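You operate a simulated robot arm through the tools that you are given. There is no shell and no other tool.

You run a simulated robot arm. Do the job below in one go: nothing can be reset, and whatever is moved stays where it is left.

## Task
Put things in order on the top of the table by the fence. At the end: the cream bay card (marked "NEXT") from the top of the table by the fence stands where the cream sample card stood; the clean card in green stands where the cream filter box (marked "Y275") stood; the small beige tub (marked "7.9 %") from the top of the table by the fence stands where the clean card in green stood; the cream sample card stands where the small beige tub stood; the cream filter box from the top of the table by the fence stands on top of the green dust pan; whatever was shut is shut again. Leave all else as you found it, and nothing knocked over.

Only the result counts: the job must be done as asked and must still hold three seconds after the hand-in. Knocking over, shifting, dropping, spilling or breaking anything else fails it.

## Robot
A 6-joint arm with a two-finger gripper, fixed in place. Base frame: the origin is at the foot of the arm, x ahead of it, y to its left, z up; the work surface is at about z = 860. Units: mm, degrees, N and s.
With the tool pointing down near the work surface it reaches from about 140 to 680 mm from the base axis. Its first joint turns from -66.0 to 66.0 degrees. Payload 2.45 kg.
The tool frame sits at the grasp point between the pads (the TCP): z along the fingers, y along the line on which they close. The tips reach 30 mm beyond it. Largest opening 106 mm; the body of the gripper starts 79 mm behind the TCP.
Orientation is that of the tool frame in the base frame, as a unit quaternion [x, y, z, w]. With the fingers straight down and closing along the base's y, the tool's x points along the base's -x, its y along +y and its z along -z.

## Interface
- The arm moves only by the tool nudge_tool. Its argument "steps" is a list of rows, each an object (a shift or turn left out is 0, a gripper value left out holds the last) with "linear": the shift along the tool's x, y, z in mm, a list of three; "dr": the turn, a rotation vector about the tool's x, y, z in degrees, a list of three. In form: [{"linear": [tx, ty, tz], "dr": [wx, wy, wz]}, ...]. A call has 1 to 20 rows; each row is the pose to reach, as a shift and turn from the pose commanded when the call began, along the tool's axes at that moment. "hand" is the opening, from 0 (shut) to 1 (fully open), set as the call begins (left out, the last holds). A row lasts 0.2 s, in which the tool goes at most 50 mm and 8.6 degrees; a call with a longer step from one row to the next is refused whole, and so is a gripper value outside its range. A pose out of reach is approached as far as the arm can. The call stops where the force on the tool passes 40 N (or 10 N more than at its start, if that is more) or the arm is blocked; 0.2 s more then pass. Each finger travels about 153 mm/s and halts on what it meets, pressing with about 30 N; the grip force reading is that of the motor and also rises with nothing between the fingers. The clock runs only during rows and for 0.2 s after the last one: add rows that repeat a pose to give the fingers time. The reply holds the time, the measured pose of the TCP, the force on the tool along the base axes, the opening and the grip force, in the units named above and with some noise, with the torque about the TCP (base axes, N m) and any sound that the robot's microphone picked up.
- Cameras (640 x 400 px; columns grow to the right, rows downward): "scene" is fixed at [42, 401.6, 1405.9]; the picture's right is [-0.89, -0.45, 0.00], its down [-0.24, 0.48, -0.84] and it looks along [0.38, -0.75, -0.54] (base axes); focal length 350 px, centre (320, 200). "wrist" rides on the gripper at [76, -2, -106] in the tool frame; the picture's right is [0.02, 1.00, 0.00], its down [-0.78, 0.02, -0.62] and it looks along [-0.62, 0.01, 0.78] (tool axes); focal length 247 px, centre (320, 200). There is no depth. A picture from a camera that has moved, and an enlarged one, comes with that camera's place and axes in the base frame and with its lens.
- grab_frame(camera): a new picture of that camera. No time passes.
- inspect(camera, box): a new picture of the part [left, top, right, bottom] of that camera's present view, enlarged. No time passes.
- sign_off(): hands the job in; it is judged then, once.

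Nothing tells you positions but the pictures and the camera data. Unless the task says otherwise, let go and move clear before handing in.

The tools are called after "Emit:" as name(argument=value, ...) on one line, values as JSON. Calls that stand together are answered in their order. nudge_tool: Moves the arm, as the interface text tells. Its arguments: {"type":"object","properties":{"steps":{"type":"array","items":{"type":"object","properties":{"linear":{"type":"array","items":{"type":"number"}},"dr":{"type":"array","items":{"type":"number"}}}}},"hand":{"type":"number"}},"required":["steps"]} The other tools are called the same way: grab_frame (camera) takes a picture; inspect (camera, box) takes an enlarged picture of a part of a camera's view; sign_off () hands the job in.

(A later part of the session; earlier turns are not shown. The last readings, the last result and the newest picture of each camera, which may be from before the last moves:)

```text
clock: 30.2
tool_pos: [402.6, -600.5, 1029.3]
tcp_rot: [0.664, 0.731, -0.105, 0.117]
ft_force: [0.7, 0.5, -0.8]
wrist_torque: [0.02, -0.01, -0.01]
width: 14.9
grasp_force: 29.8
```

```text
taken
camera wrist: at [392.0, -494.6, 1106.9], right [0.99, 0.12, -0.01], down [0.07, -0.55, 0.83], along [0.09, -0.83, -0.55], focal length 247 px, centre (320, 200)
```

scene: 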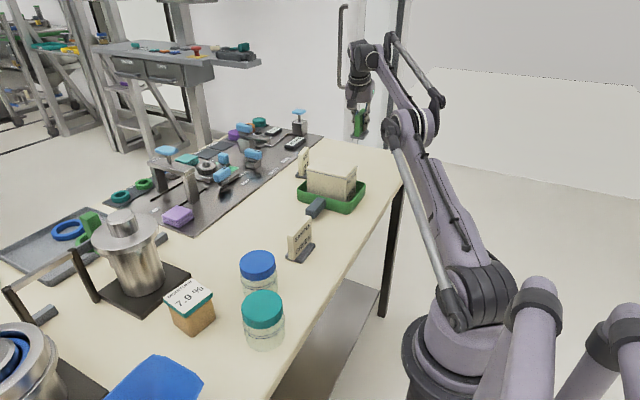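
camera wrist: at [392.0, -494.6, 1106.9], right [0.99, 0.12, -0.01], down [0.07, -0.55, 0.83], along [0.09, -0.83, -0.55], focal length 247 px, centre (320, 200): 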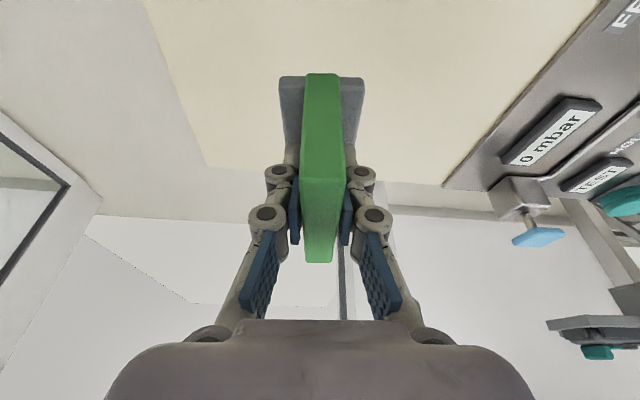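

I'm above the box's old place. I'll descend to just above the table.

Emit:
nudge_tool(steps=[{"linear": [9, 0.8, 27.3]}, {"linear": [18.2, 1.6, 54.6]}, {"linear": [27.2, 1.6, 81.8]}, {"linear": [36.3, 1.6, 109.1]}, {"linear": [36.3, 1.6, 109.1]}])

Emit:
inspect(camera="scene", box=[300, 90, 420, 190])

```text
clock: 31.4
tool_pos: [405.8, -599.9, 915.9]
tcp_rot: [0.664, 0.731, -0.106, 0.116]
ft_force: [0.1, -0.2, -0.4]
wrist_torque: [0.02, -0.02, 0.02]
width: 15.1
grasp_force: 29.8
```

```text
4.00 times, centred on (360, 140) of scene
camera zoom: at [42.0, 401.6, 1405.9], right [-0.89, -0.45, 0.0], down [-0.24, 0.48, -0.84], along [0.38, -0.75, -0.54], focal length 1401 px, centre (160, 440)
```

zoom: 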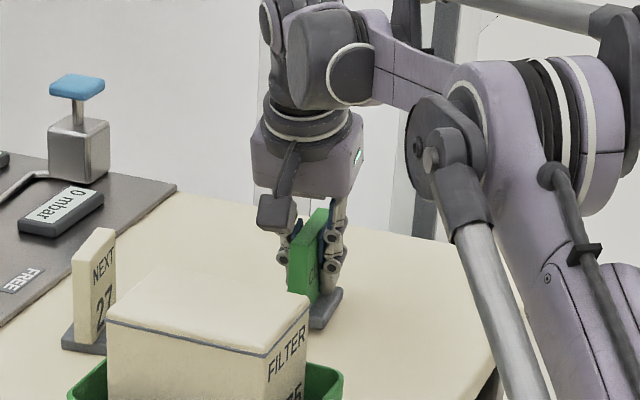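

Emit:
nudge_tool(steps=[{"linear": [0.6, 0, 1.9]}, {"linear": [1.2, 0, 3.8]}, {"linear": [1.7, 0, 5.2]}, {"linear": [1.7, 0, 5.2]}])

```text
clock: 32.4
tool_pos: [405.5, -597.9, 909.8]
tcp_rot: [0.664, 0.731, -0.105, 0.115]
ft_force: [0.6, -0.3, -1.6]
wrist_torque: [-0.01, -0.02, -0.03]
width: 15.2
grasp_force: 29.9
```

Emit:
nudge_tool(steps=[{"linear": [0.3, 0, 0.8]}, {"linear": [0.5, 0, 1.6]}, {"linear": [0.8, 0, 2.4]}, {"linear": [0.8, 0, 2.4]}])

```text
clock: 33.4
tool_pos: [405.7, -597.7, 908.4]
tcp_rot: [0.664, 0.731, -0.106, 0.116]
ft_force: [1.9, -1.3, 18.7]
wrist_torque: [0.18, -0.03, 0.0]
width: 15.1
grasp_force: 29.9
```

The card's foot is on the table. I'll ease off, open the fingers and check that it stands.

Emit:
nudge_tool(steps=[{"linear": [-0.3, 0, -0.9]}, {"linear": [-0.3, 0, -0.9]}])

Emit:
nudge_tool(steps=[{"linear": [0, 0, 0]}, {"linear": [0, 0, 0]}, {"linear": [0, 0, 0]}], hand=0.5)

Emit:
grab_frame(camera="wrist")

Emit:
inspect(camera="scene", box=[300, 90, 420, 190])

```text
clock: 34.0
tool_pos: [406.0, -598.7, 908.6]
tcp_rot: [0.664, 0.731, -0.105, 0.115]
ft_force: [3.6, -0.1, 11.8]
wrist_torque: [-0.21, -0.14, 0.04]
width: 15.4
grasp_force: 30.1
```

```text
clock: 34.8
tool_pos: [406.4, -597.9, 908.5]
tcp_rot: [0.664, 0.731, -0.105, 0.116]
ft_force: [0.1, -0.3, 0.6]
wrist_torque: [0.0, 0.0, 0.0]
width: 52.9
grasp_force: 0.1
```

```text
taken
camera wrist: at [394.2, -493.7, 986.1], right [0.99, 0.12, -0.01], down [0.07, -0.55, 0.83], along [0.09, -0.83, -0.55], focal length 247 px, centre (320, 200)
```

wrist: 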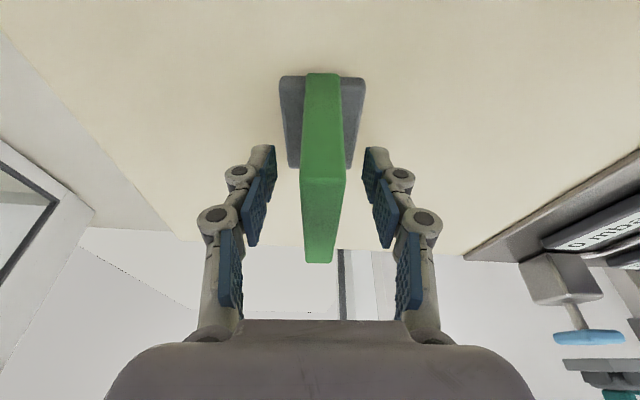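

```text
4.00 times, centred on (360, 140) of scene
camera zoom: at [42.0, 401.6, 1405.9], right [-0.89, -0.45, 0.0], down [-0.24, 0.48, -0.84], along [0.38, -0.75, -0.54], focal length 1401 px, centre (160, 440)
```

zoom: 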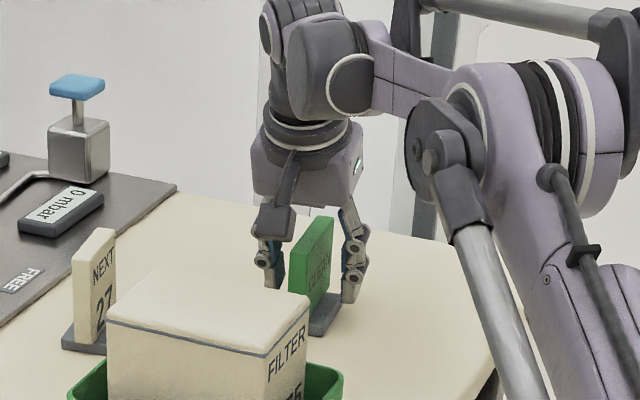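

CLEAN stands at about (406, -598.5), on the box's old centre. I'll rise clear and bring the tool upright.

Emit:
nudge_tool(steps=[{"linear": [-7.7, 0, -23.8]}, {"linear": [-18.5, 0, -57.1]}, {"linear": [-30.9, 0, -95.1], "dr": [0, 6, 0]}, {"linear": [-43.3, 0, -133.1], "dr": [0, 12, 0]}, {"linear": [-43.3, 0, -133.1], "dr": [0, 18, 0]}, {"linear": [-43.3, 0, -133.1], "dr": [0, 18, 0]}])

Emit:
inspect(camera="scene", box=[280, 100, 420, 220])

```text
clock: 36.2
tool_pos: [370.9, -546.0, 1026.7]
tcp_rot: [0.672, 0.74, 0.0, -0.001]
ft_force: [-0.6, -0.4, 1.1]
wrist_torque: [-0.02, -0.01, 0.05]
width: 52.9
grasp_force: 0.0
out of reach, approached as far as the arm can: row 3, 4, 5, 6
```

```text
3.33 times, centred on (350, 160) of scene
camera zoom: at [41.9, 401.6, 1405.9], right [-0.89, -0.45, 0.0], down [-0.24, 0.48, -0.84], along [0.38, -0.75, -0.54], focal length 1167 px, centre (220, 333)
```

zoom: 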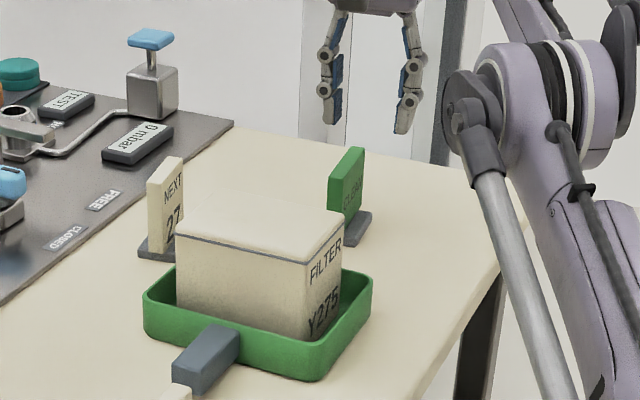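

CLEAN is standing well. Next I'll travel high to the tub's side of the table and view it.

Emit:
nudge_tool(steps=[{"linear": [41.5, 3.3, -5], "dr": [0, 0, -5.3]}, {"linear": [83, 6.6, -10], "dr": [0, 0, -10.6]}, {"linear": [124.6, 9.9, -15], "dr": [0, 0, -15.9]}, {"linear": [166.1, 13.2, -18], "dr": [0, 0, -21.2]}, {"linear": [207.7, 16.4, -18], "dr": [0, 0, -26.5]}, {"linear": [249.2, 19.7, -18], "dr": [0, 0, -31.8]}, {"linear": [290.7, 23, -18], "dr": [0, 0, -37]}, {"linear": [332.3, 26.3, -18], "dr": [0, 0, -42.3]}, {"linear": [373.8, 29.6, -18], "dr": [0, 0, -47.6]}, {"linear": [415.3, 32.9, -18], "dr": [0, 0, -52.9]}, {"linear": [456.8, 36.2, -18], "dr": [0, 0, -58.2]}, {"linear": [498.4, 39.5, -18], "dr": [0, 0, -63.5]}, {"linear": [539.9, 42.7, -18], "dr": [0, 0, -68.8]}, {"linear": [581.4, 46, -18], "dr": [0, 0, -74.1]}, {"linear": [623, 49.3, -18], "dr": [0, 0, -79.4]}, {"linear": [664.5, 52.6, -18], "dr": [0, 0, -84.5]}, {"linear": [664.5, 52.6, -18], "dr": [0, 0, -84.5]}], hand=1)

Emit:
grab_frame(camera="wrist")

Emit:
inspect(camera="wrist", box=[220, 80, 420, 220])

Emit:
grab_frame(camera="scene")

```text
clock: 39.8
tool_pos: [358.6, 120.0, 1045.8]
tcp_rot: [0.0, 1.0, -0.001, 0.0]
ft_force: [0.1, 0.0, -0.1]
wrist_torque: [0.04, -0.04, -0.01]
width: 106.2
grasp_force: 0.2
```

```text
taken
camera wrist: at [284.0, 117.5, 1152.6], right [-0.02, 1.0, 0.0], down [0.78, 0.02, 0.62], along [0.62, 0.01, -0.78], focal length 247 px, centre (320, 200)
```

wrist: 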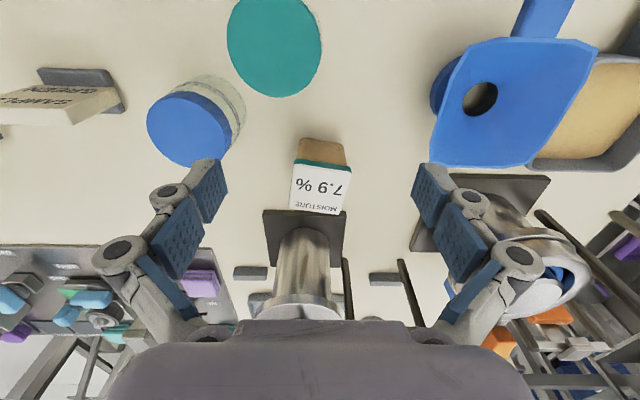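

```text
2.86 times, centred on (320, 150) of wrist
camera zoom: at [284.0, 117.5, 1152.6], right [-0.02, 1.0, 0.0], down [0.78, 0.02, 0.62], along [0.62, 0.01, -0.78], focal length 706 px, centre (320, 343)
```

zoom: 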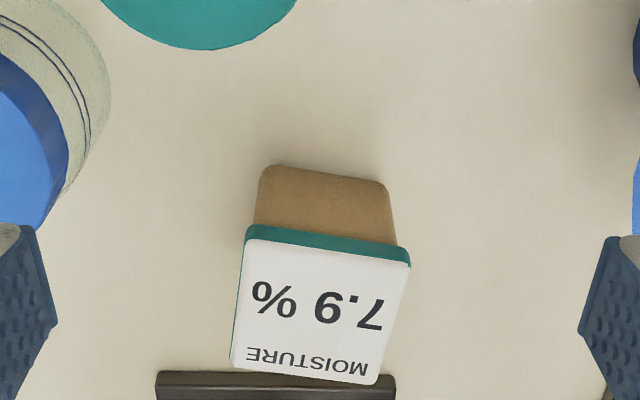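

```text
taken
```

scene: 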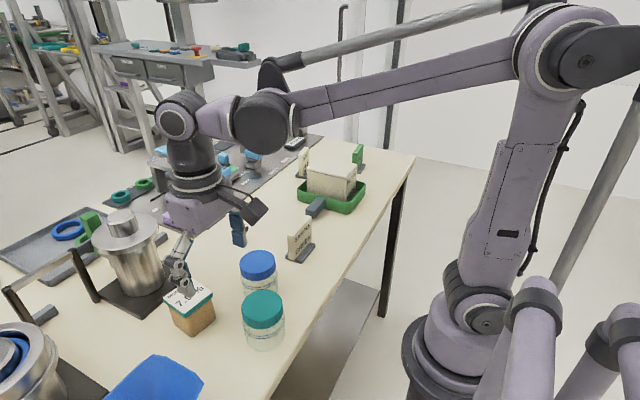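

The tub is centred near (449.5, 119), yaw about -8.5°. Its lid spans z ≈ 920–930, so I'll grip the body below the lid. Moving above it now.

Emit:
nudge_tool(steps=[{"linear": [-45, -0.5, 30], "dr": [0, 0, 4.3]}, {"linear": [-90.9, -1, 58], "dr": [0, 0, 8.5]}, {"linear": [-90.9, -1, 61], "dr": [0, 0, 8.5]}], hand=0.9)

Emit:
grab_frame(camera="wrist")

Emit:
inspect(camera="scene", box=[130, 200, 290, 350])

```text
refused: row 1 steps farther than a row can; nothing moved
```

```text
taken
camera wrist: at [284.0, 117.5, 1152.6], right [-0.02, 1.0, 0.0], down [0.78, 0.02, 0.62], along [0.62, 0.01, -0.78], focal length 247 px, centre (320, 200)
```

wrist: 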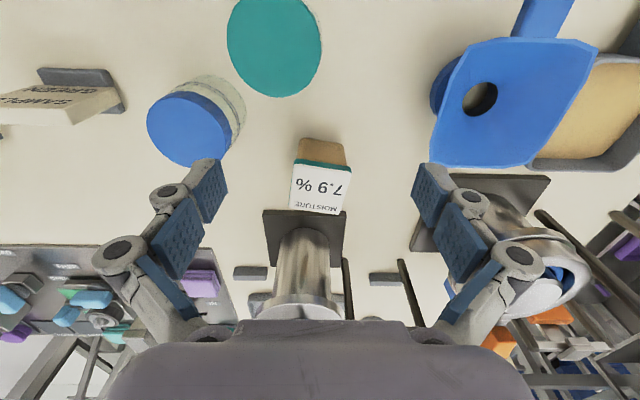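

```text
2.67 times, centred on (210, 275) of scene
camera zoom: at [41.9, 401.6, 1405.9], right [-0.89, -0.45, 0.0], down [-0.24, 0.48, -0.84], along [0.38, -0.75, -0.54], focal length 934 px, centre (613, 0)
```

zoom: 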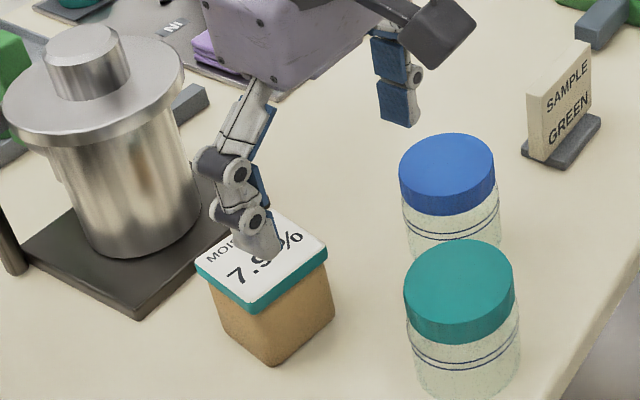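

That row was too long; I'll split it.

Emit:
nudge_tool(steps=[{"linear": [-30, -0.3, 20], "dr": [0, 0, 3]}, {"linear": [-60, -0.7, 40], "dr": [0, 0, 6]}, {"linear": [-90.9, -1, 61], "dr": [0, 0, 8.5]}, {"linear": [-90.9, -1, 61], "dr": [0, 0, 8.5]}], hand=0.9)

Emit:
grab_frame(camera="wrist")

Emit:
inspect(camera="scene", box=[130, 200, 290, 350])

```text
clock: 40.8
tool_pos: [452.1, 117.7, 985.3]
tcp_rot: [0.074, 0.997, 0.0, 0.0]
ft_force: [0.1, 0.0, 1.0]
wrist_torque: [-0.02, 0.03, 0.04]
width: 95.4
grasp_force: 0.0
```

```text
taken
camera wrist: at [376.7, 127.5, 1091.9], right [0.13, 0.99, 0.0], down [0.78, -0.1, 0.62], along [0.62, -0.08, -0.78], focal length 247 px, centre (320, 200)
```

wrist: 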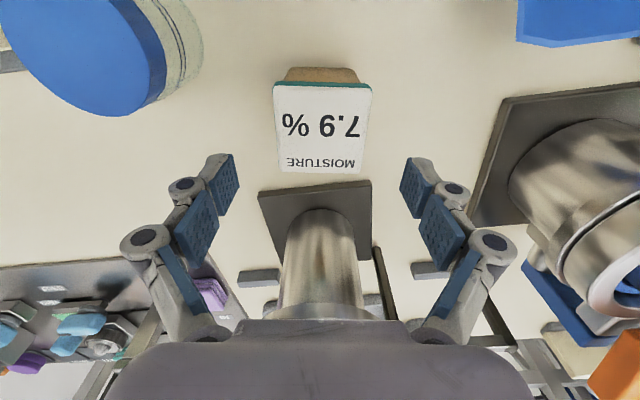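

```text
2.67 times, centred on (210, 275) of scene
camera zoom: at [42.0, 401.6, 1405.9], right [-0.89, -0.45, 0.0], down [-0.24, 0.48, -0.84], along [0.38, -0.75, -0.54], focal length 934 px, centre (613, 0)
```

zoom: 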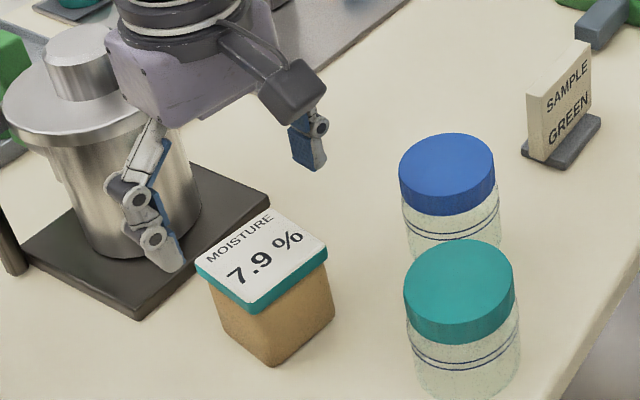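

The tub is well aligned between the fingers. I'll descend to about z = 898, below the lid.

Emit:
nudge_tool(steps=[{"linear": [1.6, 0.5, 22]}, {"linear": [3.2, 1, 44]}, {"linear": [3.2, 1, 66]}, {"linear": [3.2, 1, 87]}, {"linear": [3.2, 1, 87]}], hand=0.9)

Emit:
inspect(camera="scene", box=[130, 200, 290, 350])

Emit:
grab_frame(camera="wrist")

```text
clock: 42.0
tool_pos: [448.2, 119.3, 897.6]
tcp_rot: [0.074, 0.997, 0.001, 0.0]
ft_force: [-0.2, 0.1, 0.0]
wrist_torque: [-0.03, -0.02, 0.02]
width: 95.6
grasp_force: 0.0
```

```text
2.67 times, centred on (210, 275) of scene
camera zoom: at [41.9, 401.6, 1405.9], right [-0.89, -0.45, 0.0], down [-0.24, 0.48, -0.84], along [0.38, -0.75, -0.54], focal length 934 px, centre (613, 0)
```

zoom: 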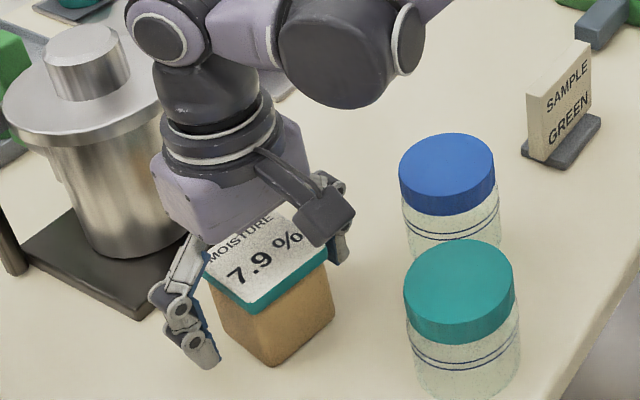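

```text
taken
camera wrist: at [372.5, 129.1, 1004.0], right [0.13, 0.99, 0.0], down [0.78, -0.1, 0.62], along [0.62, -0.08, -0.78], focal length 247 px, centre (320, 200)
```

wrist: 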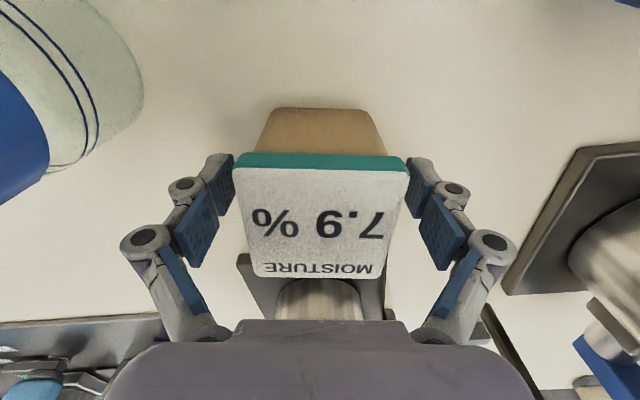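

Fingers are placed on both sides of the body. I'll close.

Emit:
nudge_tool(steps=[{"linear": [0, 0, 0]}, {"linear": [0, 0, 0]}, {"linear": [0, 0, 0]}, {"linear": [0, 0, 0]}], hand=0)

Emit:
grab_frame(camera="wrist")

Emit:
inspect(camera="scene", box=[130, 200, 290, 350])

```text
clock: 43.0
tool_pos: [446.5, 118.7, 898.3]
tcp_rot: [0.074, 0.997, 0.0, -0.001]
ft_force: [0.0, 0.8, 4.4]
wrist_torque: [0.19, -0.02, -0.03]
width: 59.4
grasp_force: 29.7
```

```text
taken
camera wrist: at [372.5, 129.1, 1004.3], right [0.13, 0.99, 0.0], down [0.78, -0.1, 0.62], along [0.62, -0.08, -0.78], focal length 247 px, centre (320, 200)
```

wrist: 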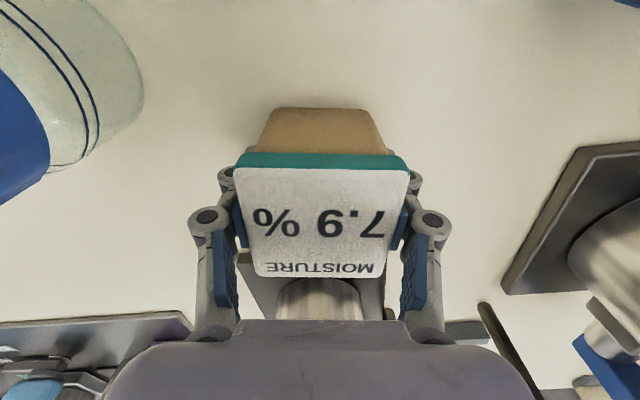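

```text
2.67 times, centred on (210, 275) of scene
camera zoom: at [41.9, 401.6, 1405.9], right [-0.89, -0.45, 0.0], down [-0.24, 0.48, -0.84], along [0.38, -0.75, -0.54], focal length 934 px, centre (613, 0)
```

zoom: 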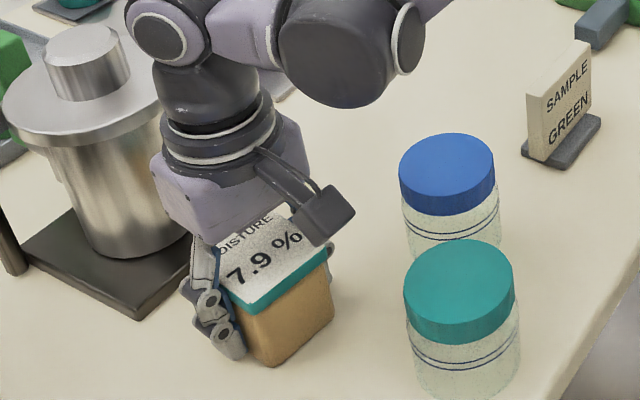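

Gripped at 59.4 mm. I'll lift slowly and check that tub and lid come up together.

Emit:
nudge_tool(steps=[{"linear": [0, 0, -8]}, {"linear": [0, 0, -18]}, {"linear": [0, 0, -30]}, {"linear": [0, 0, -30]}])

Emit:
inspect(camera="scene", box=[130, 200, 290, 350])

```text
clock: 44.0
tool_pos: [446.5, 119.5, 925.4]
tcp_rot: [0.074, 0.997, 0.0, -0.001]
ft_force: [-0.5, -0.1, -2.0]
wrist_torque: [-0.01, 0.0, 0.04]
width: 59.2
grasp_force: 30.4
```

```text
2.67 times, centred on (210, 275) of scene
camera zoom: at [42.0, 401.6, 1405.9], right [-0.89, -0.45, 0.0], down [-0.24, 0.48, -0.84], along [0.38, -0.75, -0.54], focal length 934 px, centre (613, 0)
```

zoom: 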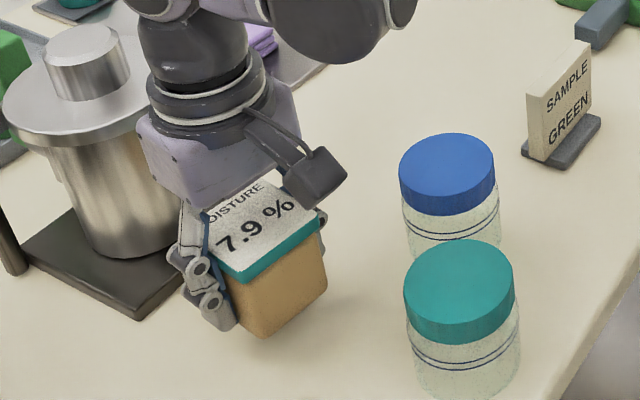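

The tub and lid lift together. I'll carry it at height to CLEAN's old place.

Emit:
nudge_tool(steps=[{"linear": [0, 0, -37]}, {"linear": [0, 0, -75]}, {"linear": [-14.5, -41.5, -75]}, {"linear": [-29, -83, -75]}, {"linear": [-43.5, -124.5, -75]}, {"linear": [-58, -166, -75]}, {"linear": [-72.5, -207.5, -75]}, {"linear": [-87, -249.2, -75]}, {"linear": [-101.5, -290.7, -75]}, {"linear": [-101.5, -290.7, -75]}])

Emit:
grab_frame(camera="scene")

Emit:
grab_frame(camera="wrist")

```text
clock: 46.2
tool_pos: [503.8, -183.7, 1000.5]
tcp_rot: [0.075, 0.997, 0.001, -0.001]
ft_force: [0.1, 0.9, -2.0]
wrist_torque: [0.0, 0.01, 0.0]
width: 59.4
grasp_force: 29.9
```

```text
taken
```

scene: 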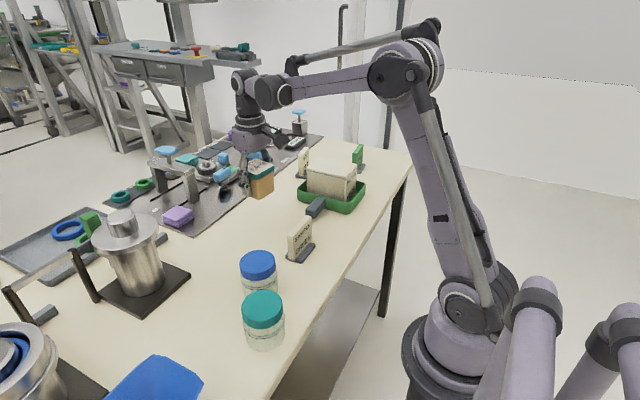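

```text
taken
camera wrist: at [429.2, -173.7, 1108.1], right [0.13, 0.99, 0.0], down [0.78, -0.1, 0.62], along [0.62, -0.08, -0.78], focal length 247 px, centre (320, 200)
```

wrist: 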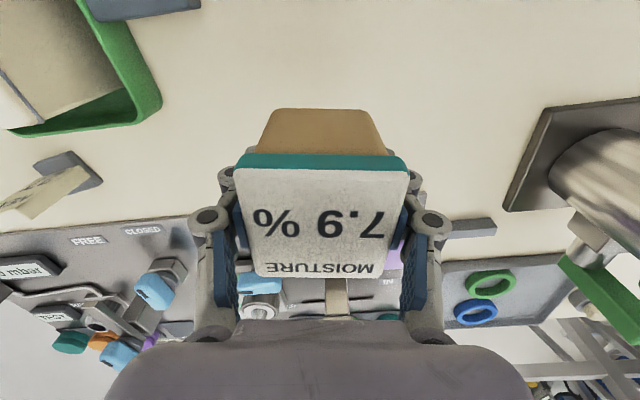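

Above CLEAN's old place. Descending to just above the table.

Emit:
nudge_tool(steps=[{"linear": [0, 0, 25]}, {"linear": [0, 0, 50]}, {"linear": [0, 0, 75]}, {"linear": [0, 0, 95]}, {"linear": [0, 0, 95]}])

Emit:
nudge_tool(steps=[{"linear": [0, 0, 1.5]}, {"linear": [0, 0, 3]}, {"linear": [0, 0, 4.5]}, {"linear": [0, 0, 4.5]}])

```text
clock: 47.4
tool_pos: [505.7, -183.5, 908.3]
tcp_rot: [0.074, 0.997, 0.0, 0.0]
ft_force: [0.2, -0.4, -2.5]
wrist_torque: [-0.02, 0.03, 0.02]
width: 59.2
grasp_force: 30.6
```

```text
clock: 48.4
tool_pos: [504.4, -182.0, 902.7]
tcp_rot: [0.075, 0.997, -0.001, 0.0]
ft_force: [-0.1, -0.7, -1.8]
wrist_torque: [0.01, 0.01, 0.03]
width: 59.2
grasp_force: 30.2
```

Emit:
nudge_tool(steps=[{"linear": [0, 0, 1]}, {"linear": [0, 0, 2]}, {"linear": [0, 0, 3]}, {"linear": [0, 0, 3]}])

```text
clock: 49.4
tool_pos: [504.9, -183.3, 900.5]
tcp_rot: [0.074, 0.997, 0.0, 0.001]
ft_force: [0.1, 1.4, -1.4]
wrist_torque: [-0.02, 0.01, -0.01]
width: 59.4
grasp_force: 30.2
```

Emit:
nudge_tool(steps=[{"linear": [0, 0, 0.8]}, {"linear": [0, 0, 1.6]}, {"linear": [0, 0, 2.4]}, {"linear": [0, 0, 2.4]}])

Emit:
inspect(camera="scene", box=[200, 130, 320, 250])

```text
clock: 50.4
tool_pos: [503.9, -181.9, 897.7]
tcp_rot: [0.074, 0.997, -0.001, 0.001]
ft_force: [2.9, -3.0, 18.0]
wrist_torque: [-0.1, -0.09, 0.0]
width: 59.6
grasp_force: 30.3
```

```text
3.33 times, centred on (260, 190) of scene
camera zoom: at [41.7, 401.6, 1405.9], right [-0.89, -0.45, 0.0], down [-0.24, 0.48, -0.84], along [0.38, -0.75, -0.54], focal length 1167 px, centre (520, 233)
```

zoom: 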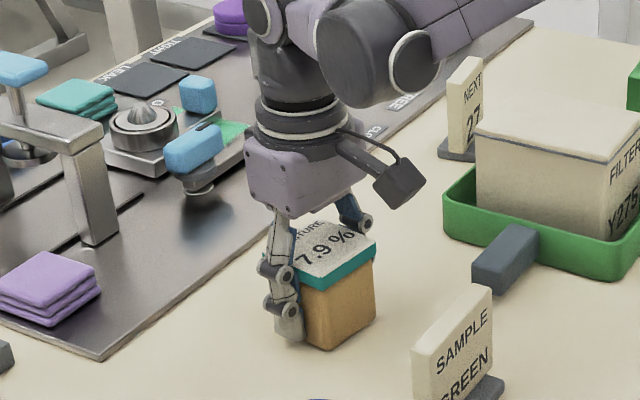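

The tub is on the table. I'll ease off, release, then rise straight up.

Emit:
nudge_tool(steps=[{"linear": [0, 0, -1]}, {"linear": [0, 0, -1]}])

Emit:
nudge_tool(steps=[{"linear": [0, 0, 0]}, {"linear": [0, 0, 0]}, {"linear": [0, 0, 0]}], hand=0.85)

Emit:
nudge_tool(steps=[{"linear": [0, 0, -20]}, {"linear": [0, 0, -45]}, {"linear": [0, 0, -90]}, {"linear": [0, 0, -130]}, {"linear": [0, 0, -130]}])

Emit:
grab_frame(camera="scene")

Emit:
grab_frame(camera="wrist")

```text
clock: 51.0
tool_pos: [503.8, -182.1, 897.7]
tcp_rot: [0.075, 0.997, 0.001, -0.001]
ft_force: [-0.5, 0.2, -1.6]
wrist_torque: [-0.01, -0.02, -0.02]
width: 59.4
grasp_force: 29.5
```

```text
clock: 51.8
tool_pos: [504.3, -183.0, 899.1]
tcp_rot: [0.074, 0.997, 0.0, 0.001]
ft_force: [0.2, 0.8, -0.2]
wrist_torque: [-0.03, 0.01, -0.02]
width: 89.7
grasp_force: 0.1
```

```text
clock: 53.0
tool_pos: [505.3, -180.9, 1029.0]
tcp_rot: [0.074, 0.997, 0.0, 0.0]
ft_force: [-1.5, -0.5, 0.3]
wrist_torque: [0.01, -0.02, 0.01]
width: 90.0
grasp_force: 0.1
```

```text
taken
```

scene: 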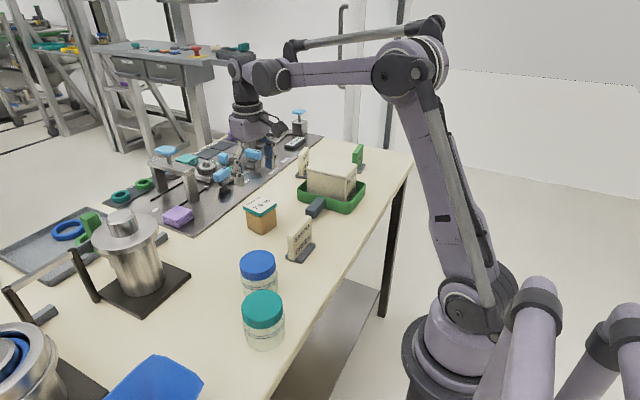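

```text
taken
camera wrist: at [430.0, -171.2, 1135.4], right [0.13, 0.99, 0.0], down [0.78, -0.1, 0.62], along [0.62, -0.08, -0.78], focal length 247 px, centre (320, 200)
```

wrist: 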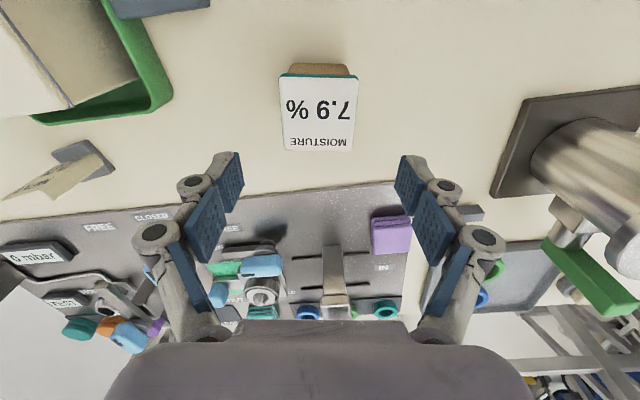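

The tub stands at about (505, -183). Next is SAMPLE; I'll turn the tool to close across its thickness and view it from its end.

Emit:
nudge_tool(steps=[{"linear": [15.6, 10.9, 0], "dr": [0, 0, 8.2]}, {"linear": [31.2, 21.8, 0], "dr": [0, 0, 16.4]}, {"linear": [46.8, 32.7, 0], "dr": [0, 0, 24.5]}, {"linear": [62.4, 43.6, 0], "dr": [0, 0, 32.7]}, {"linear": [78, 54.5, 5], "dr": [0, 0, 40.9]}, {"linear": [93.5, 65.5, 9], "dr": [0, 0, 49]}, {"linear": [109.1, 76.4, 13], "dr": [0, 0, 57.2]}, {"linear": [124.7, 87.3, 17], "dr": [0, 0, 65.3]}, {"linear": [140.3, 98.2, 17], "dr": [0, 0, 73.5]}, {"linear": [155.9, 109.1, 17], "dr": [0, 0, 81.5]}, {"linear": [155.9, 109.1, 17], "dr": [0, 0, 81.5]}], hand=0.55)

Emit:
grab_frame(camera="wrist")

Emit:
inspect(camera="wrist", box=[240, 120, 400, 220])

```text
clock: 55.4
tool_pos: [364.9, -51.4, 1011.9]
tcp_rot: [0.708, 0.706, 0.0, 0.0]
ft_force: [0.6, 0.0, 0.2]
wrist_torque: [0.02, -0.02, -0.02]
width: 58.2
grasp_force: 0.0
```

```text
taken
camera wrist: at [365.7, 24.3, 1118.1], right [1.0, 0.02, 0.0], down [0.02, -0.78, 0.62], along [0.01, -0.62, -0.78], focal length 247 px, centre (320, 200)
```

wrist: 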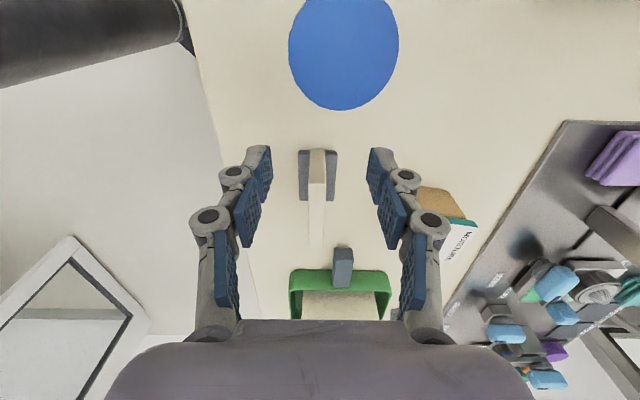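

```text
4.00 times, centred on (320, 170) of wrist
camera zoom: at [365.7, 24.3, 1118.1], right [1.0, 0.02, 0.0], down [0.02, -0.78, 0.62], along [0.01, -0.62, -0.78], focal length 988 px, centre (320, 320)
```

zoom: 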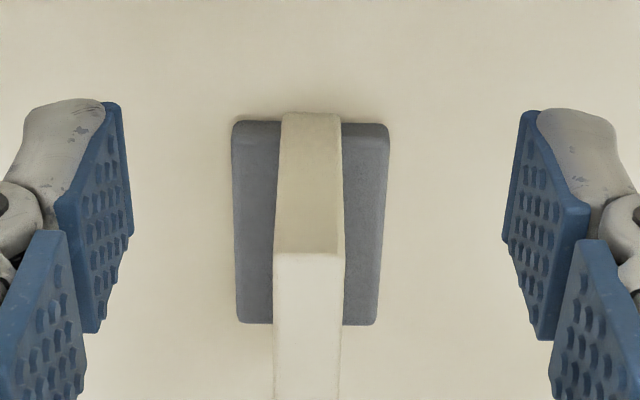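

SAMPLE's foot centre is about (365.4, -142.5), yaw about 0°. I'll move over it and descend with the fingers open.

Emit:
nudge_tool(steps=[{"linear": [-45, 0.5, 13]}, {"linear": [-91, 0.8, 27]}, {"linear": [-91, 0.8, 27]}], hand=0.55)

Emit:
grab_frame(camera="wrist")

```text
clock: 56.2
tool_pos: [369.0, -142.3, 982.9]
tcp_rot: [0.708, 0.706, 0.0, 0.0]
ft_force: [0.0, -0.4, 0.0]
wrist_torque: [-0.02, 0.01, -0.01]
width: 58.3
grasp_force: 0.1
```

```text
taken
camera wrist: at [368.2, -66.3, 1090.4], right [1.0, 0.02, 0.0], down [0.02, -0.78, 0.62], along [0.01, -0.62, -0.78], focal length 247 px, centre (320, 200)
```

wrist: 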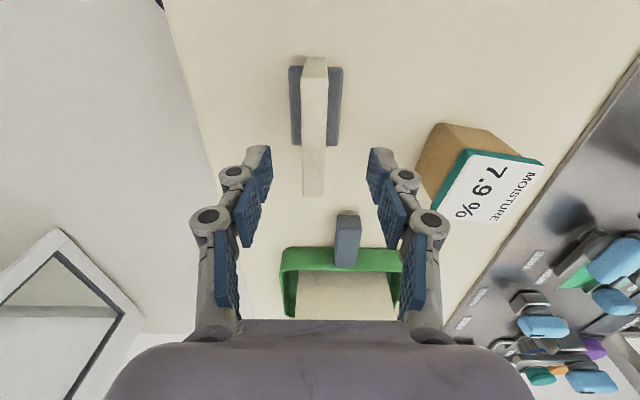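

Emit:
nudge_tool(steps=[{"linear": [0, -1.5, 18]}, {"linear": [0, -2.5, 36]}, {"linear": [0, -2.5, 54]}, {"linear": [0, -2.5, 72]}, {"linear": [0, -2.5, 72]}], hand=0.55)

Emit:
grab_frame(camera="wrist")

Emit:
inspect(camera="scene", box=[240, 180, 360, 280])

```text
clock: 57.4
tool_pos: [364.8, -143.0, 910.7]
tcp_rot: [0.707, 0.707, 0.0, 0.0]
ft_force: [0.2, 0.7, 0.6]
wrist_torque: [0.0, 0.03, -0.01]
width: 58.0
grasp_force: 0.0
```

```text
taken
camera wrist: at [363.8, -66.5, 1017.8], right [1.0, 0.02, 0.0], down [0.02, -0.78, 0.62], along [0.01, -0.62, -0.78], focal length 247 px, centre (320, 200)
```

wrist: 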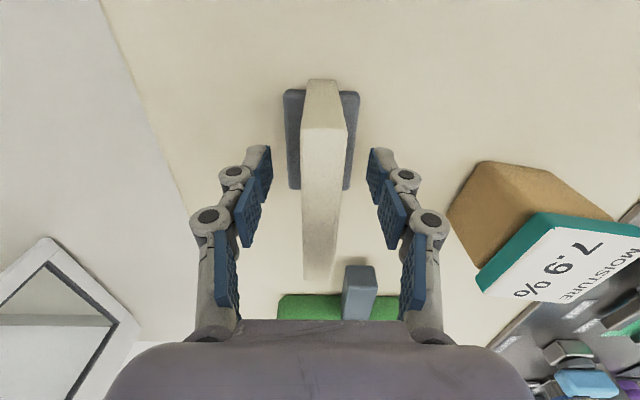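

```text
4.00 times, centred on (300, 230) of scene
camera zoom: at [41.9, 401.6, 1405.9], right [-0.89, -0.45, 0.0], down [-0.24, 0.48, -0.84], along [0.38, -0.75, -0.54], focal length 1401 px, centre (400, 80)
```

zoom: 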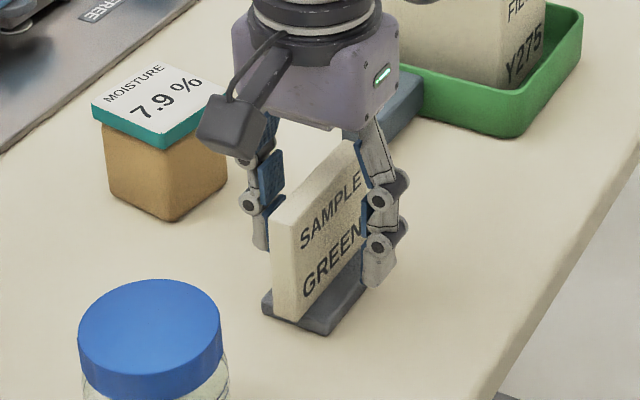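

Well aligned. Closing on SAMPLE.

Emit:
nudge_tool(steps=[{"linear": [0, 0, 0]}, {"linear": [0, 0, 0]}, {"linear": [0, 0, 0]}, {"linear": [0, 0, 0]}], hand=0)

Emit:
grab_frame(camera="wrist")

```text
clock: 58.4
tool_pos: [363.9, -142.2, 911.3]
tcp_rot: [0.707, 0.708, 0.0, 0.0]
ft_force: [0.3, 0.0, -0.6]
wrist_torque: [0.02, 0.01, 0.0]
width: 15.4
grasp_force: 30.2
```

```text
taken
camera wrist: at [363.8, -66.4, 1018.1], right [1.0, 0.02, 0.0], down [0.02, -0.78, 0.62], along [0.01, -0.62, -0.78], focal length 247 px, centre (320, 200)
```

wrist: 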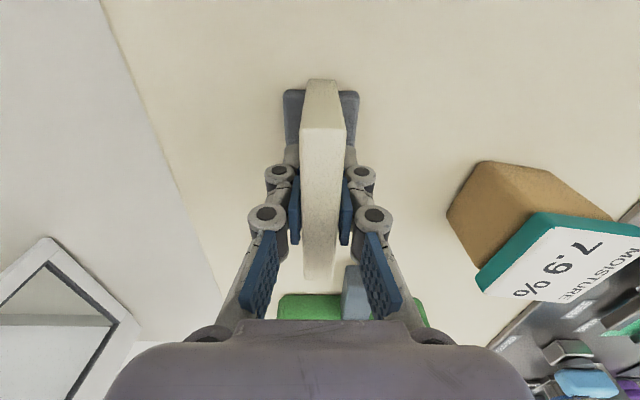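

SAMPLE is gripped. I'll lift it high over the jars and carry it to the tub's old place near (448.5, 119).

Emit:
nudge_tool(steps=[{"linear": [0, 0, -15]}, {"linear": [0, 0, -60]}, {"linear": [0, 0, -105]}, {"linear": [0, 0, -120]}, {"linear": [37.4, 12, -120]}, {"linear": [74.8, 24.1, -120]}, {"linear": [112.2, 36.2, -120]}, {"linear": [149.6, 48.3, -120]}, {"linear": [187, 60.3, -120]}, {"linear": [224.4, 72.4, -120]}, {"linear": [261.8, 84.5, -120]}, {"linear": [261.8, 84.5, -120]}])

Emit:
grab_frame(camera="scene")

Emit:
grab_frame(camera="wrist")

```text
clock: 61.0
tool_pos: [451.7, 119.8, 1033.8]
tcp_rot: [0.708, 0.707, 0.001, 0.0]
ft_force: [0.3, -0.1, -0.6]
wrist_torque: [0.0, -0.02, -0.01]
width: 15.2
grasp_force: 29.8
```

```text
taken
```

scene: 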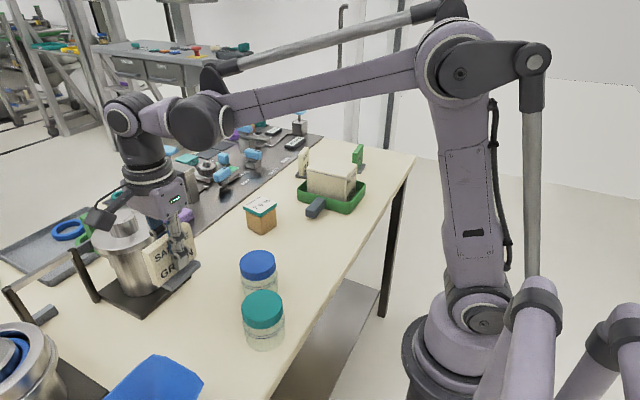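

```text
taken
camera wrist: at [450.0, 196.6, 1140.3], right [1.0, 0.02, 0.0], down [0.02, -0.78, 0.62], along [0.01, -0.62, -0.78], focal length 247 px, centre (320, 200)
```

wrist: 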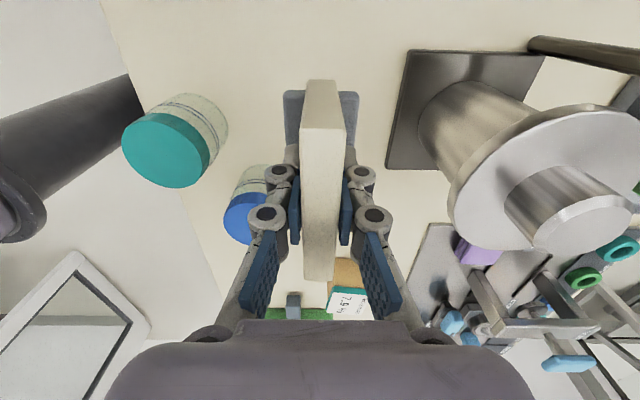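

SAMPLE is above the tub's old place with clearance to the vessel. Descending.

Emit:
nudge_tool(steps=[{"linear": [0, -1, 30]}, {"linear": [0, -2, 60]}, {"linear": [0, -2, 90]}, {"linear": [0, -2, 116]}, {"linear": [0, -2, 116]}])

Emit:
inspect(camera="scene", box=[100, 180, 280, 330])

```text
clock: 62.2
tool_pos: [445.5, 121.1, 917.3]
tcp_rot: [0.707, 0.707, 0.0, 0.0]
ft_force: [0.6, 0.4, -0.7]
wrist_torque: [0.05, 0.0, 0.0]
width: 15.5
grasp_force: 30.4
```

```text
2.67 times, centred on (190, 255) of scene
camera zoom: at [42.0, 401.6, 1405.9], right [-0.89, -0.45, 0.0], down [-0.24, 0.48, -0.84], along [0.38, -0.75, -0.54], focal length 934 px, centre (667, 53)
```

zoom: 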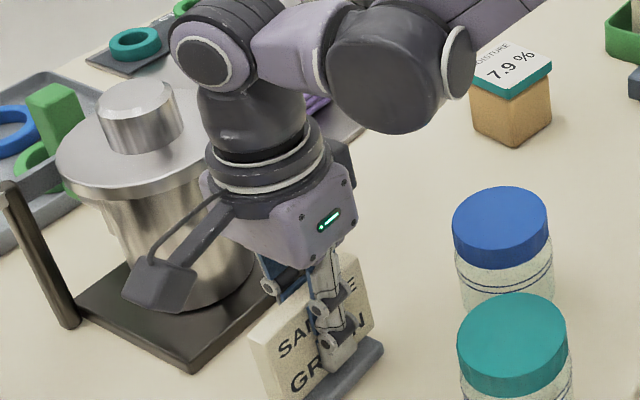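

Emit:
grab_frame(camera="wrist")

```text
taken
camera wrist: at [445.5, 196.5, 1023.3], right [1.0, 0.02, 0.0], down [0.02, -0.78, 0.62], along [0.01, -0.62, -0.78], focal length 247 px, centre (320, 200)
```

wrist: 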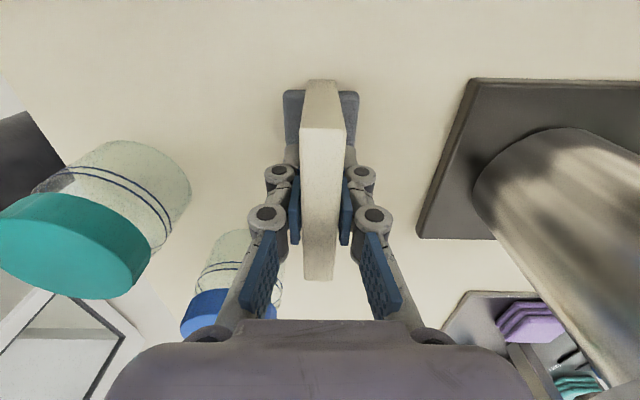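

Emit:
nudge_tool(steps=[{"linear": [-0.5, 0.5, 1.5]}, {"linear": [-1, 1, 3]}, {"linear": [-1, 1, 4]}, {"linear": [-1, 1, 4]}])

Emit:
nudge_tool(steps=[{"linear": [0, 0, 0.8]}, {"linear": [0, 0, 1.6]}, {"linear": [0, 0, 2.4]}, {"linear": [0, 0, 2.4]}])

```text
clock: 63.2
tool_pos: [448.9, 118.8, 912.0]
tcp_rot: [0.708, 0.707, 0.0, 0.0]
ft_force: [0.6, 0.0, -0.7]
wrist_torque: [-0.01, -0.02, -0.02]
width: 15.3
grasp_force: 29.8
```

```text
clock: 64.2
tool_pos: [449.7, 118.3, 910.4]
tcp_rot: [0.707, 0.707, 0.0, -0.001]
ft_force: [3.6, 1.4, 22.1]
wrist_torque: [0.07, -0.1, 0.01]
width: 15.5
grasp_force: 30.1
```

Contact. I'll ease off, release and rise.

Emit:
nudge_tool(steps=[{"linear": [0, 0, -1]}, {"linear": [0, 0, -1]}])

Emit:
nudge_tool(steps=[{"linear": [0, 0, 0]}, {"linear": [0, 0, 0]}, {"linear": [0, 0, 0]}], hand=0.5)

Emit:
grab_frame(camera="wrist")

Emit:
nudge_tool(steps=[{"linear": [0, 0, -20]}, {"linear": [0, 0, -45]}, {"linear": [0, 0, -90]}, {"linear": [0, 0, -130]}, {"linear": [0, 0, -130]}])

Emit:
grab_frame(camera="scene")

Emit:
grab_frame(camera="wrist")

```text
clock: 64.8
tool_pos: [449.1, 119.2, 910.7]
tcp_rot: [0.707, 0.707, -0.001, -0.001]
ft_force: [0.0, 0.5, -0.9]
wrist_torque: [0.03, -0.02, 0.03]
width: 14.9
grasp_force: 29.9
```

```text
clock: 65.6
tool_pos: [449.6, 118.4, 909.9]
tcp_rot: [0.707, 0.707, 0.0, 0.0]
ft_force: [0.4, 0.9, -0.2]
wrist_torque: [0.0, -0.01, 0.01]
width: 52.6
grasp_force: 0.1
```

```text
taken
camera wrist: at [447.8, 194.5, 1017.3], right [1.0, 0.02, 0.0], down [0.02, -0.78, 0.62], along [0.01, -0.62, -0.78], focal length 247 px, centre (320, 200)
```

wrist: 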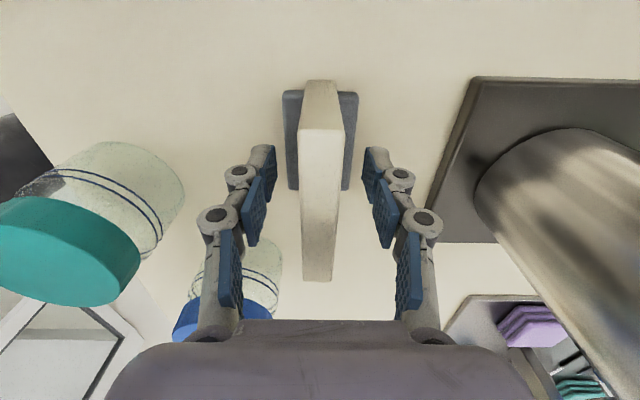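

```text
clock: 66.8
tool_pos: [445.6, 117.8, 1041.0]
tcp_rot: [0.707, 0.707, 0.0, 0.001]
ft_force: [0.5, -0.3, -0.3]
wrist_torque: [0.01, 0.01, -0.02]
width: 53.0
grasp_force: 0.1
```

```text
taken
```

scene: 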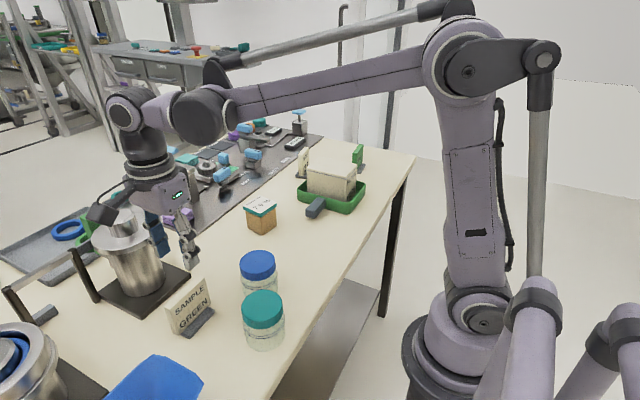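

```text
taken
camera wrist: at [445.6, 194.1, 1147.5], right [1.0, 0.02, 0.0], down [0.02, -0.78, 0.62], along [0.01, -0.62, -0.78], focal length 247 px, centre (320, 200)
```

wrist: 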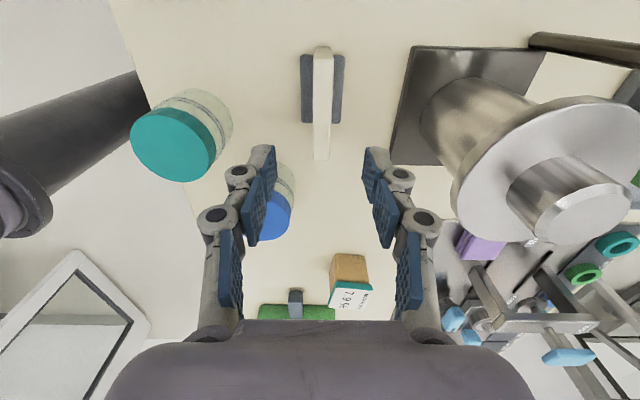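

SAMPLE stands on the tub's old place. Last is NEXT; I'll travel back high and look at it from its near end.

Emit:
nudge_tool(steps=[{"linear": [-44.4, 7, 0], "dr": [0, 0, -0.5]}, {"linear": [-88.7, 14.1, 0], "dr": [0, 0, -1]}, {"linear": [-133.1, 21.1, 0], "dr": [0, 0, -1.5]}, {"linear": [-177.5, 28.1, 0], "dr": [0, 0, -2]}, {"linear": [-221.8, 35.2, 5], "dr": [0, 0, -2.5]}, {"linear": [-266.2, 42.2, 10], "dr": [0, 0, -3]}, {"linear": [-310.5, 49.3, 15], "dr": [0, 0, -3.5]}, {"linear": [-354.9, 56.3, 20], "dr": [0, 0, -4]}, {"linear": [-399.3, 63.3, 25], "dr": [0, 0, -4.5]}, {"linear": [-443.6, 70.4, 28], "dr": [0, 0, -5]}, {"linear": [-488, 77.4, 31], "dr": [0, 0, -6]}, {"linear": [-488, 77.4, 31], "dr": [0, 0, -6]}], hand=0.5)

Emit:
grab_frame(camera="wrist")

Emit:
inspect(camera="wrist", box=[260, 130, 400, 230])

Emit:
grab_frame(camera="scene")

```text
clock: 69.4
tool_pos: [526.4, -371.4, 1008.3]
tcp_rot: [0.669, 0.743, 0.0, 0.0]
ft_force: [0.3, 0.5, 1.1]
wrist_torque: [0.02, -0.01, 0.03]
width: 52.9
grasp_force: 0.1
```

```text
taken
camera wrist: at [517.3, -294.9, 1115.8], right [0.99, 0.13, 0.0], down [0.1, -0.78, 0.62], along [0.08, -0.62, -0.78], focal length 247 px, centre (320, 200)
```

wrist: 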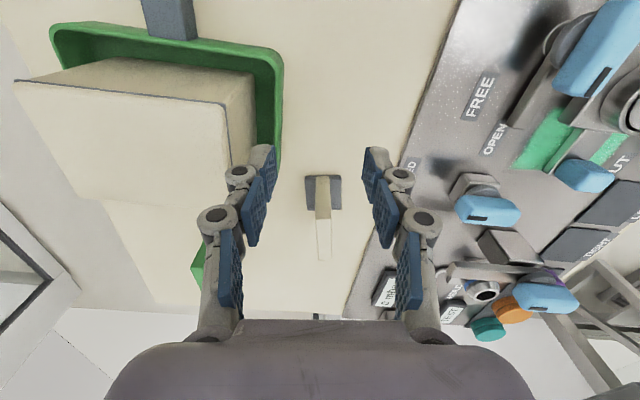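

```text
4.00 times, centred on (330, 180) of wrist
camera zoom: at [517.3, -294.9, 1115.8], right [0.99, 0.13, 0.0], down [0.1, -0.78, 0.62], along [0.08, -0.62, -0.78], focal length 988 px, centre (280, 280)
```

zoom: 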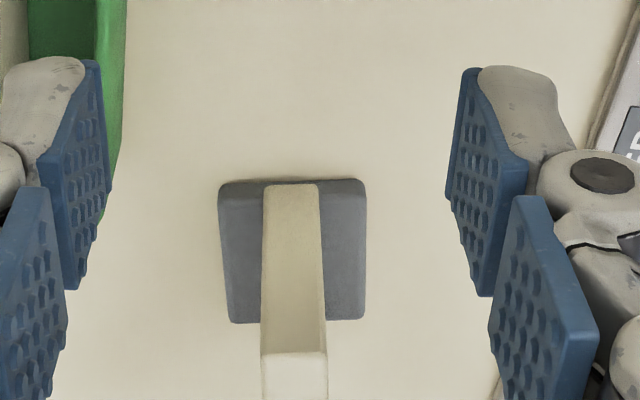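

```text
taken
```

scene: 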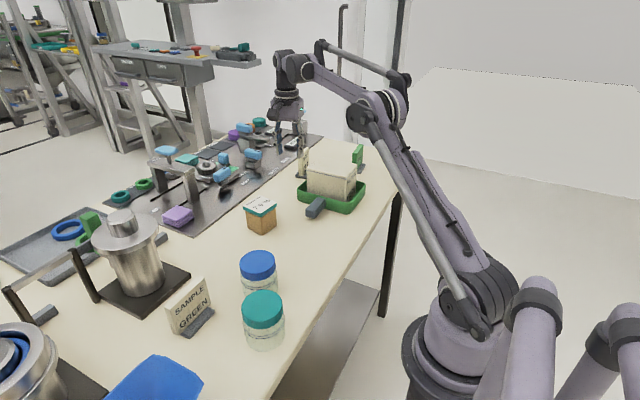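

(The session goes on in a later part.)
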